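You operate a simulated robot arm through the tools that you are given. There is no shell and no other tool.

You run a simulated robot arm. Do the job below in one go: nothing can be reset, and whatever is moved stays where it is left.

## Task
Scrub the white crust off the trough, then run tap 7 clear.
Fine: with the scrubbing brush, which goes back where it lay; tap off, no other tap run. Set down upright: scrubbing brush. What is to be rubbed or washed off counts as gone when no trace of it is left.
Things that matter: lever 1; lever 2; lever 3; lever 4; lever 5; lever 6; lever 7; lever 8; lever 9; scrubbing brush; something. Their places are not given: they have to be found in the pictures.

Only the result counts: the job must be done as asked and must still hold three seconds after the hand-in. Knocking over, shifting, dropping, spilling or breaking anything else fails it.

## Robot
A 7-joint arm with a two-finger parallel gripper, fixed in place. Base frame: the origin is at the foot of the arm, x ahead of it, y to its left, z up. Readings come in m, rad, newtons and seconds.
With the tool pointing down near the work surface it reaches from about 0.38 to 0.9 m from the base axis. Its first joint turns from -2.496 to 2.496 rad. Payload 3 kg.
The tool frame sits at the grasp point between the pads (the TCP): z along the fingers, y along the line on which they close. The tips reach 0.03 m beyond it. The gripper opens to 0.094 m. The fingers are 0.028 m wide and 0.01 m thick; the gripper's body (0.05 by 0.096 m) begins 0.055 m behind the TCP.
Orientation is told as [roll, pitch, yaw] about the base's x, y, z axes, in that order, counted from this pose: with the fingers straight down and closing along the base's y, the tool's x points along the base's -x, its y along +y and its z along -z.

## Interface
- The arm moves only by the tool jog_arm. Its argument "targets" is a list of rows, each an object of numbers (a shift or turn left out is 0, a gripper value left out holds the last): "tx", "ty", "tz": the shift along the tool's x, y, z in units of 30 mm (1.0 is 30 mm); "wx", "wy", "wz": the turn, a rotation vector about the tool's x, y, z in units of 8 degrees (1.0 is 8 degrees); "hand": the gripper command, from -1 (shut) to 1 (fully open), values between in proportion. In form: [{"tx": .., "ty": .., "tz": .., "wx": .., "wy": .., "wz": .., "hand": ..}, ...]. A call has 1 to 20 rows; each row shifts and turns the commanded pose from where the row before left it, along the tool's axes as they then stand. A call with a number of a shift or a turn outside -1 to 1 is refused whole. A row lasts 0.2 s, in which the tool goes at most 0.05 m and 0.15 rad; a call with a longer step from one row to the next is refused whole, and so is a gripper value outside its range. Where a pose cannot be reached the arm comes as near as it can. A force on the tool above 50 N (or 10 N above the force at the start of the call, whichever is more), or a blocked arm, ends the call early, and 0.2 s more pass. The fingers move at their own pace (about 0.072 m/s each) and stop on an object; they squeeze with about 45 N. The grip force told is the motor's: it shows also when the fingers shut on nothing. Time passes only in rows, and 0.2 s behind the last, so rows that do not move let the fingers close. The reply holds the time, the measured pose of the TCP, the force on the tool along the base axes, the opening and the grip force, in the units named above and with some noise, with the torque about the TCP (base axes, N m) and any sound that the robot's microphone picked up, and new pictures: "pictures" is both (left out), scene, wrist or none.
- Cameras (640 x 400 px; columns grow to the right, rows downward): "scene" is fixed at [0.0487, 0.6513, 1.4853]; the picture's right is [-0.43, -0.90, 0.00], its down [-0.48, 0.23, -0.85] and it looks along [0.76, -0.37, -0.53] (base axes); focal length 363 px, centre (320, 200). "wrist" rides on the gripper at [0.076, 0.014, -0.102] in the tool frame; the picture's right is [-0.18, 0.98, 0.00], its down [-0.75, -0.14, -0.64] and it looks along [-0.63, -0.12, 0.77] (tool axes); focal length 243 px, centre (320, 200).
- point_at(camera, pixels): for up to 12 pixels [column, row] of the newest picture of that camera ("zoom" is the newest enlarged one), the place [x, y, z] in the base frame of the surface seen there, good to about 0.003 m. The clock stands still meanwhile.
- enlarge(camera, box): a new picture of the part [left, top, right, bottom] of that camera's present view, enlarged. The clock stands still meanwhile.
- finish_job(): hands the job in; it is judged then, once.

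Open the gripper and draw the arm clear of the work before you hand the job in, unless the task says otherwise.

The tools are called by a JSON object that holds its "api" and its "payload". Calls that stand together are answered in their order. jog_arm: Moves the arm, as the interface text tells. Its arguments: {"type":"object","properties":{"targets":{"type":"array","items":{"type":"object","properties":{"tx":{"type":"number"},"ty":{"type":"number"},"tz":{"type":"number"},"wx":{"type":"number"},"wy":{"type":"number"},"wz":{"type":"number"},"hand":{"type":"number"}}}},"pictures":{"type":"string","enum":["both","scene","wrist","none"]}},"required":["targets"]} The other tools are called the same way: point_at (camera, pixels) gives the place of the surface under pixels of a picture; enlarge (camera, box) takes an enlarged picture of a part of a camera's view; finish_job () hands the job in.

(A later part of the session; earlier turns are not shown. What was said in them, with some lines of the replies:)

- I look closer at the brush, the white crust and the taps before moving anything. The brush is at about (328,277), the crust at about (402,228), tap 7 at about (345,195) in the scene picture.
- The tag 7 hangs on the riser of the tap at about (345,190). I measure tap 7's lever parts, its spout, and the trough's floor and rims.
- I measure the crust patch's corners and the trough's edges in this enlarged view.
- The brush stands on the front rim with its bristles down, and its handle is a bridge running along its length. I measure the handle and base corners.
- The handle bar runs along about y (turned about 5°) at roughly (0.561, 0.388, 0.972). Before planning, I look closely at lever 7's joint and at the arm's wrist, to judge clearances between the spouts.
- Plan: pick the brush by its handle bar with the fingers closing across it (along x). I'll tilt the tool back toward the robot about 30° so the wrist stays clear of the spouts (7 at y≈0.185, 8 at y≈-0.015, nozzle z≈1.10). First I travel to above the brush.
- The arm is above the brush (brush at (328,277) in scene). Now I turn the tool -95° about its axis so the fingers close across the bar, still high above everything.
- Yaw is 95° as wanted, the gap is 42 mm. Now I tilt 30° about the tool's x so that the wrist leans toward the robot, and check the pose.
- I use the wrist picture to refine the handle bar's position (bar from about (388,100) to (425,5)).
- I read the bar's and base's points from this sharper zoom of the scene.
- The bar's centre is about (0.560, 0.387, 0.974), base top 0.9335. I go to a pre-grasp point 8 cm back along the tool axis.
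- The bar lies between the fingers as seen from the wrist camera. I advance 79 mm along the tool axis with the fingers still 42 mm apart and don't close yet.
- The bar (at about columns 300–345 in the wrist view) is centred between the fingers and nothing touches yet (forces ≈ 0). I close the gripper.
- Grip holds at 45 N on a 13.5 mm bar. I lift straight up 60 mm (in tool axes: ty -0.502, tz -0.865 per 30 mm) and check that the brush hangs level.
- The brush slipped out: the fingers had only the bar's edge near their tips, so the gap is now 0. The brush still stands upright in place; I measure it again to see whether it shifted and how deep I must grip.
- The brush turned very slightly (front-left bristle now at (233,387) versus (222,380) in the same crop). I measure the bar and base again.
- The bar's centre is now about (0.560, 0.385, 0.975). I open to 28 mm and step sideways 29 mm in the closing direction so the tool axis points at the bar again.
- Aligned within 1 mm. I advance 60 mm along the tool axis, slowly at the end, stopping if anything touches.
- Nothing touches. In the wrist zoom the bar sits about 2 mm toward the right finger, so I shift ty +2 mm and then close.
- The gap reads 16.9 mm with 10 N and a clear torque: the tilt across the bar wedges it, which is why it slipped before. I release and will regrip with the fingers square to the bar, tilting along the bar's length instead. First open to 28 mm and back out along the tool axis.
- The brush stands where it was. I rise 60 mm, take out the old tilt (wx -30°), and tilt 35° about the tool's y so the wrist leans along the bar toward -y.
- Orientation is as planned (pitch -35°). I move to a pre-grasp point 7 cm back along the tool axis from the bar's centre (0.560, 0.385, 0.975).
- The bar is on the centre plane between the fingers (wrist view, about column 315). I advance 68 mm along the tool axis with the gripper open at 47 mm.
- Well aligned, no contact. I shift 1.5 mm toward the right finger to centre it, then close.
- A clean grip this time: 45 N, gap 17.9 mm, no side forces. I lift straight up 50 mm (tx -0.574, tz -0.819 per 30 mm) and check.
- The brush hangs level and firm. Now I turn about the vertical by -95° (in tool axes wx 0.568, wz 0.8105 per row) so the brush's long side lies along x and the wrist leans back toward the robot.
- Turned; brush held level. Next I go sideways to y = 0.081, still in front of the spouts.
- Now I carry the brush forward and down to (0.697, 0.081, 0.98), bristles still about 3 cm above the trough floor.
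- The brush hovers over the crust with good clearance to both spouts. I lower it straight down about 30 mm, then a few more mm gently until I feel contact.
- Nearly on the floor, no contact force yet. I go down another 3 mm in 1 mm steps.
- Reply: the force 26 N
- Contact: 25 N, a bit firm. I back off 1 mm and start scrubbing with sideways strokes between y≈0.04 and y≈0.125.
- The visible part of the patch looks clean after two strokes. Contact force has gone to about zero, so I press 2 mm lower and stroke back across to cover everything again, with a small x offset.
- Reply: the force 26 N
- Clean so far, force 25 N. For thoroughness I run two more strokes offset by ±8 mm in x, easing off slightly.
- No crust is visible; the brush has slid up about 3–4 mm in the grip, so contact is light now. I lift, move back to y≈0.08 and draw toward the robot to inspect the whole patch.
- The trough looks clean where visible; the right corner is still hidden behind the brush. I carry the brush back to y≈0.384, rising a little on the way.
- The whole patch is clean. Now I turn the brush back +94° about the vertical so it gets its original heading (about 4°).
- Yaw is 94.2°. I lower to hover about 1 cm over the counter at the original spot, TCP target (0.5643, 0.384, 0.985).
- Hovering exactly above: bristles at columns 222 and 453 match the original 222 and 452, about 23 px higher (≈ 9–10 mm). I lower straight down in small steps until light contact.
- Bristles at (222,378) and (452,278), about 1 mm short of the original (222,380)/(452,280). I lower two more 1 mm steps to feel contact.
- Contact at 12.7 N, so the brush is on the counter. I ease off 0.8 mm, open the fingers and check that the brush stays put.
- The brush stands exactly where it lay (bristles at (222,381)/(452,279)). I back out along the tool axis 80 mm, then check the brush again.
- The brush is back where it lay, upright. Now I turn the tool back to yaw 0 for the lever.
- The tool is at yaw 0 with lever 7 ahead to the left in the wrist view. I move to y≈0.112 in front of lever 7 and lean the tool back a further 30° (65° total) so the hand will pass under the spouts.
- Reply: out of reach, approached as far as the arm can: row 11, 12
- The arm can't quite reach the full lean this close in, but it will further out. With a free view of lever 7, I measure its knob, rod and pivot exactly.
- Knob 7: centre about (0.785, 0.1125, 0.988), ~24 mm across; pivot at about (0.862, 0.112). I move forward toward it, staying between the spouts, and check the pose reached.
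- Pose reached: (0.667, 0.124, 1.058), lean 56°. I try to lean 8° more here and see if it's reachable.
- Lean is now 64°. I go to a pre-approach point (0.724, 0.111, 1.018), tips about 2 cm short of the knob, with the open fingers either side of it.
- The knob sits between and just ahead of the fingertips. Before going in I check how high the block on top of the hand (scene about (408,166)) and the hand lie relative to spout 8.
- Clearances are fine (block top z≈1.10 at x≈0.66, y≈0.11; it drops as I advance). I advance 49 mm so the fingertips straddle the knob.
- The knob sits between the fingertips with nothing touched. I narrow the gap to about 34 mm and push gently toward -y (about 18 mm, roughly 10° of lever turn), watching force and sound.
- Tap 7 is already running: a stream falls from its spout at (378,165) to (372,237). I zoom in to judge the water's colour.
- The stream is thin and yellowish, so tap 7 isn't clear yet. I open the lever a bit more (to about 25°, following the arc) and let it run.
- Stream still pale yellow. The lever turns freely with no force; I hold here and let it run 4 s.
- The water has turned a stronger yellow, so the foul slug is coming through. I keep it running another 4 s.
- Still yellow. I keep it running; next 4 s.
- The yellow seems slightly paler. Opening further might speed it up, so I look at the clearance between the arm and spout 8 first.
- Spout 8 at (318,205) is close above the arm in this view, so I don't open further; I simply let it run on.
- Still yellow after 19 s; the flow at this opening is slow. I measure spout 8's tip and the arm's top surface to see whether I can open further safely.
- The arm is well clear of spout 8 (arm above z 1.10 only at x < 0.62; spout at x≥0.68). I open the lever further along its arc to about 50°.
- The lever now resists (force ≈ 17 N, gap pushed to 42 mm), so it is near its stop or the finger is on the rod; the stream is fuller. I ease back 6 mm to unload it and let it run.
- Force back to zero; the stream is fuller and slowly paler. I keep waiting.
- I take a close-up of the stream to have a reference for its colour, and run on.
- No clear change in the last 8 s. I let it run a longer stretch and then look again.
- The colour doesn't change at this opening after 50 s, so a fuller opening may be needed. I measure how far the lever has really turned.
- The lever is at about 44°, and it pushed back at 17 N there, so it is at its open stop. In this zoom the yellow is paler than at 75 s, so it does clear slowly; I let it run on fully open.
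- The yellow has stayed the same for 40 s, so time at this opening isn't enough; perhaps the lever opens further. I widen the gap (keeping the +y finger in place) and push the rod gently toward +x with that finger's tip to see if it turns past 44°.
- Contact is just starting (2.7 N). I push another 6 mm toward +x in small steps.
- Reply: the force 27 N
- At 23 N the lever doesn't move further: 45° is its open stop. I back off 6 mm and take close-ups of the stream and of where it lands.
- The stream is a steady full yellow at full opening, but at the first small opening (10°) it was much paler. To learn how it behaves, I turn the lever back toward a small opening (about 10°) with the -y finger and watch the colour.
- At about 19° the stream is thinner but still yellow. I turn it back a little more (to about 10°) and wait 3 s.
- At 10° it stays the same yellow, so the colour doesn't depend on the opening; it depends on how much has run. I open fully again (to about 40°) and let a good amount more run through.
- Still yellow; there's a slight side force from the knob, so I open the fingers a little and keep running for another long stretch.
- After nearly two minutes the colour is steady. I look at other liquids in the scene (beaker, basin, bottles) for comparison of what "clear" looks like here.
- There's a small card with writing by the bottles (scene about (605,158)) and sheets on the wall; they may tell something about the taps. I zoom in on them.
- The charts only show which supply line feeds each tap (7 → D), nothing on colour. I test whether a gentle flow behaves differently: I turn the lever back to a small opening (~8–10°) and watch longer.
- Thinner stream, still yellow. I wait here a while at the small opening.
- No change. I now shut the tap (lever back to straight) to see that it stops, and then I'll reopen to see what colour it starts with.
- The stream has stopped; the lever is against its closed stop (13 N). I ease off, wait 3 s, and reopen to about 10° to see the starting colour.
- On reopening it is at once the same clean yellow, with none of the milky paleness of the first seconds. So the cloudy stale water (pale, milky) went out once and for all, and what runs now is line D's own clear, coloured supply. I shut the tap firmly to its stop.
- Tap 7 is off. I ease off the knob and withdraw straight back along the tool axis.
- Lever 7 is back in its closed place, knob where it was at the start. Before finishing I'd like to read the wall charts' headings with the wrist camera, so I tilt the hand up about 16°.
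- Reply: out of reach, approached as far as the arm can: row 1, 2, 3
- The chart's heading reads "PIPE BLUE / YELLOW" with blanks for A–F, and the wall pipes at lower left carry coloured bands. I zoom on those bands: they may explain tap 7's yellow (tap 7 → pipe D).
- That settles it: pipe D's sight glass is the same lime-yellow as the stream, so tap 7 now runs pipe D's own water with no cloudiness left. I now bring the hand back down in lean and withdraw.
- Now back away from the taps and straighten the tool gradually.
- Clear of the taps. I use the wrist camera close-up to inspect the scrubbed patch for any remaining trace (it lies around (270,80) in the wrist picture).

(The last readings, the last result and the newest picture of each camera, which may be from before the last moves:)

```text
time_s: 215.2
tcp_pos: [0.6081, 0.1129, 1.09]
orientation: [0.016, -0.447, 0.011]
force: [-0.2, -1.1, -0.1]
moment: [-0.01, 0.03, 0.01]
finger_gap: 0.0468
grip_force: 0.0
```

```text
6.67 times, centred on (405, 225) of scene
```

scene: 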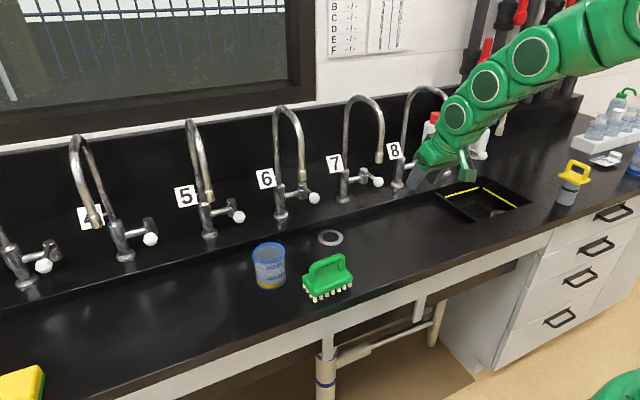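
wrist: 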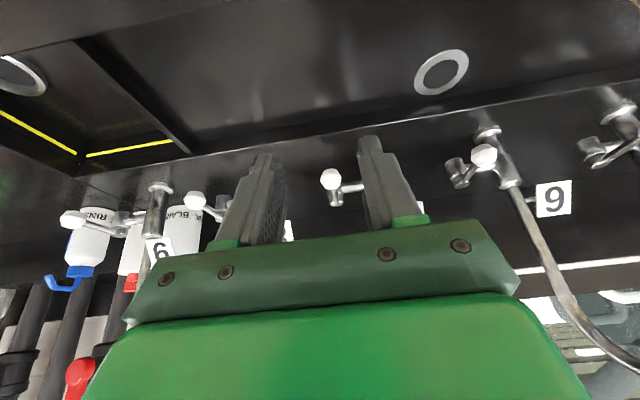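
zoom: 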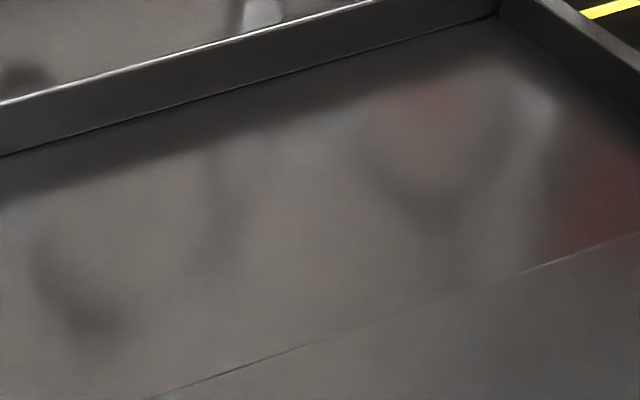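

No trace of crust from either camera, only reflections. I draw the arm back and up, straighten the tool and open the gripper fully.

{"api": "jog_arm", "payload": {"targets": [{"tx": 0.902, "tz": -0.432}, {"tx": 0.902, "tz": -0.432}, {"tx": -0.432, "tz": -0.902}, {"tx": -0.432, "tz": -0.902}, {"tx": -0.432, "tz": -0.902}, {"tx": -0.432, "tz": -0.902, "hand": 1.0}, {"wy": 0.8}, {"wy": 0.8}, {"wy": 0.8}, {"wy": 0.8}, {}, {}], "pictures": "both"}}

{"api": "enlarge", "payload": {"camera": "scene", "box": [295, 245, 365, 305]}}

{"api": "enlarge", "payload": {"camera": "scene", "box": [0, 80, 400, 300]}}

{"api": "enlarge", "payload": {"camera": "scene", "box": [330, 80, 500, 215]}}

```text
time_s: 217.8
tcp_pos: [0.548, 0.1112, 1.2111]
orientation: [0.013, -0.002, 0.017]
force: [-0.3, 0.9, 0.8]
moment: [0.0, -0.01, 0.02]
finger_gap: 0.0942
grip_force: 0.0
```

scene: 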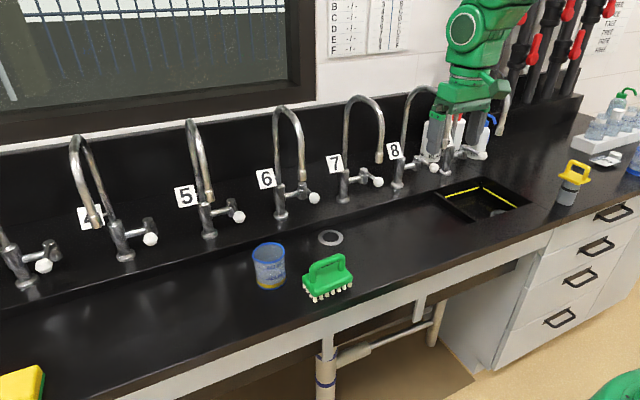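
wrist: 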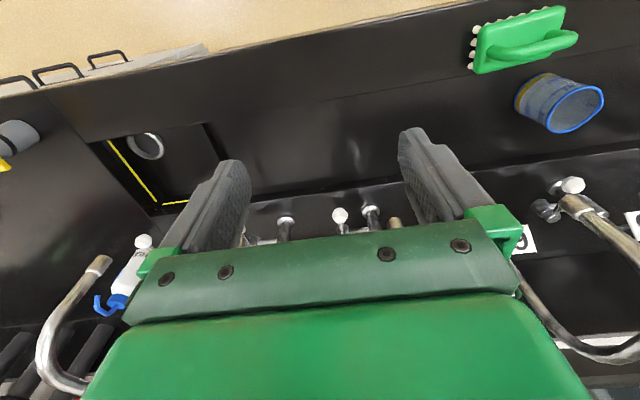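

```text
6.67 times, centred on (330, 275) of scene
```

zoom: 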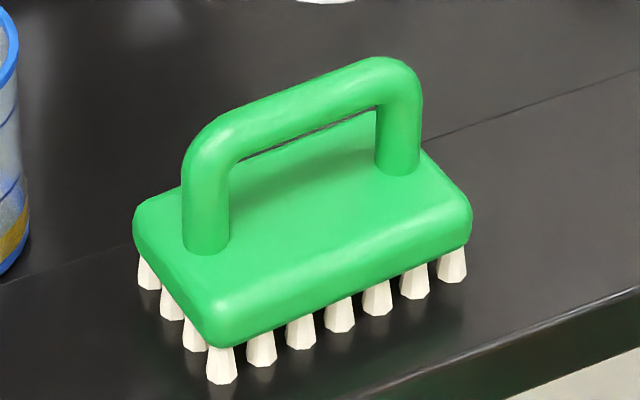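

```text
1.60 times, centred on (200, 190) of scene
```

zoom: 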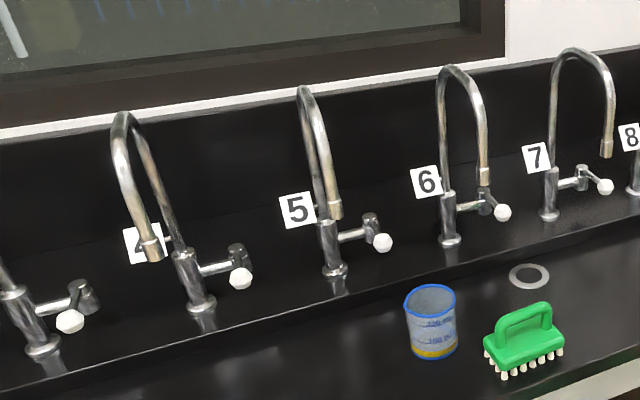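

```text
2.96 times, centred on (415, 148) of scene
```

zoom: 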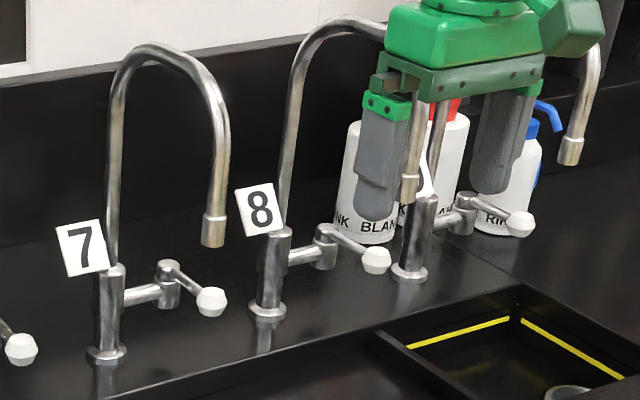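

Everything checks out:
- **Trough:** no crust left.
- **Brush:** upright where it lay, bristles at (222,381)/(452,279) as at the start.
- **Taps:** tap 7 is off and every visible lever is in its original place.
- **Arm:** clear of the work with the gripper open.

I hand the job in.

{"api": "finish_job", "payload": {}}

```text
The job is handed in.
```

I scrubbed the crust off the trough, ran tap 7 and shut it off again, and handed the job in. My one doubt is whether the yellow water from tap 7 counts as clear.

- **Crust:** Both cameras show no trace of it. I used the scrubbing brush for all of it.
- **Tap 7:** It ran pale and cloudy for the first few seconds, then a steady yellow. The yellow didn't change over about two minutes of running, or when I shut the tap and reopened it. The wall chart puts tap 7 on pipe D, and that pipe's sight glass is the same yellow, so I took yellow as its normal, clear colour.
- **Tap off:** Lever 7 is back at its closed stop and nothing is running. I moved no other lever and saw no other tap run.
- **Brush:** My first two grips failed and nudged it a few millimetres. It now stands upright, in line with its starting position in the picture.
- **Arm:** It is clear of the bench with the gripper open.
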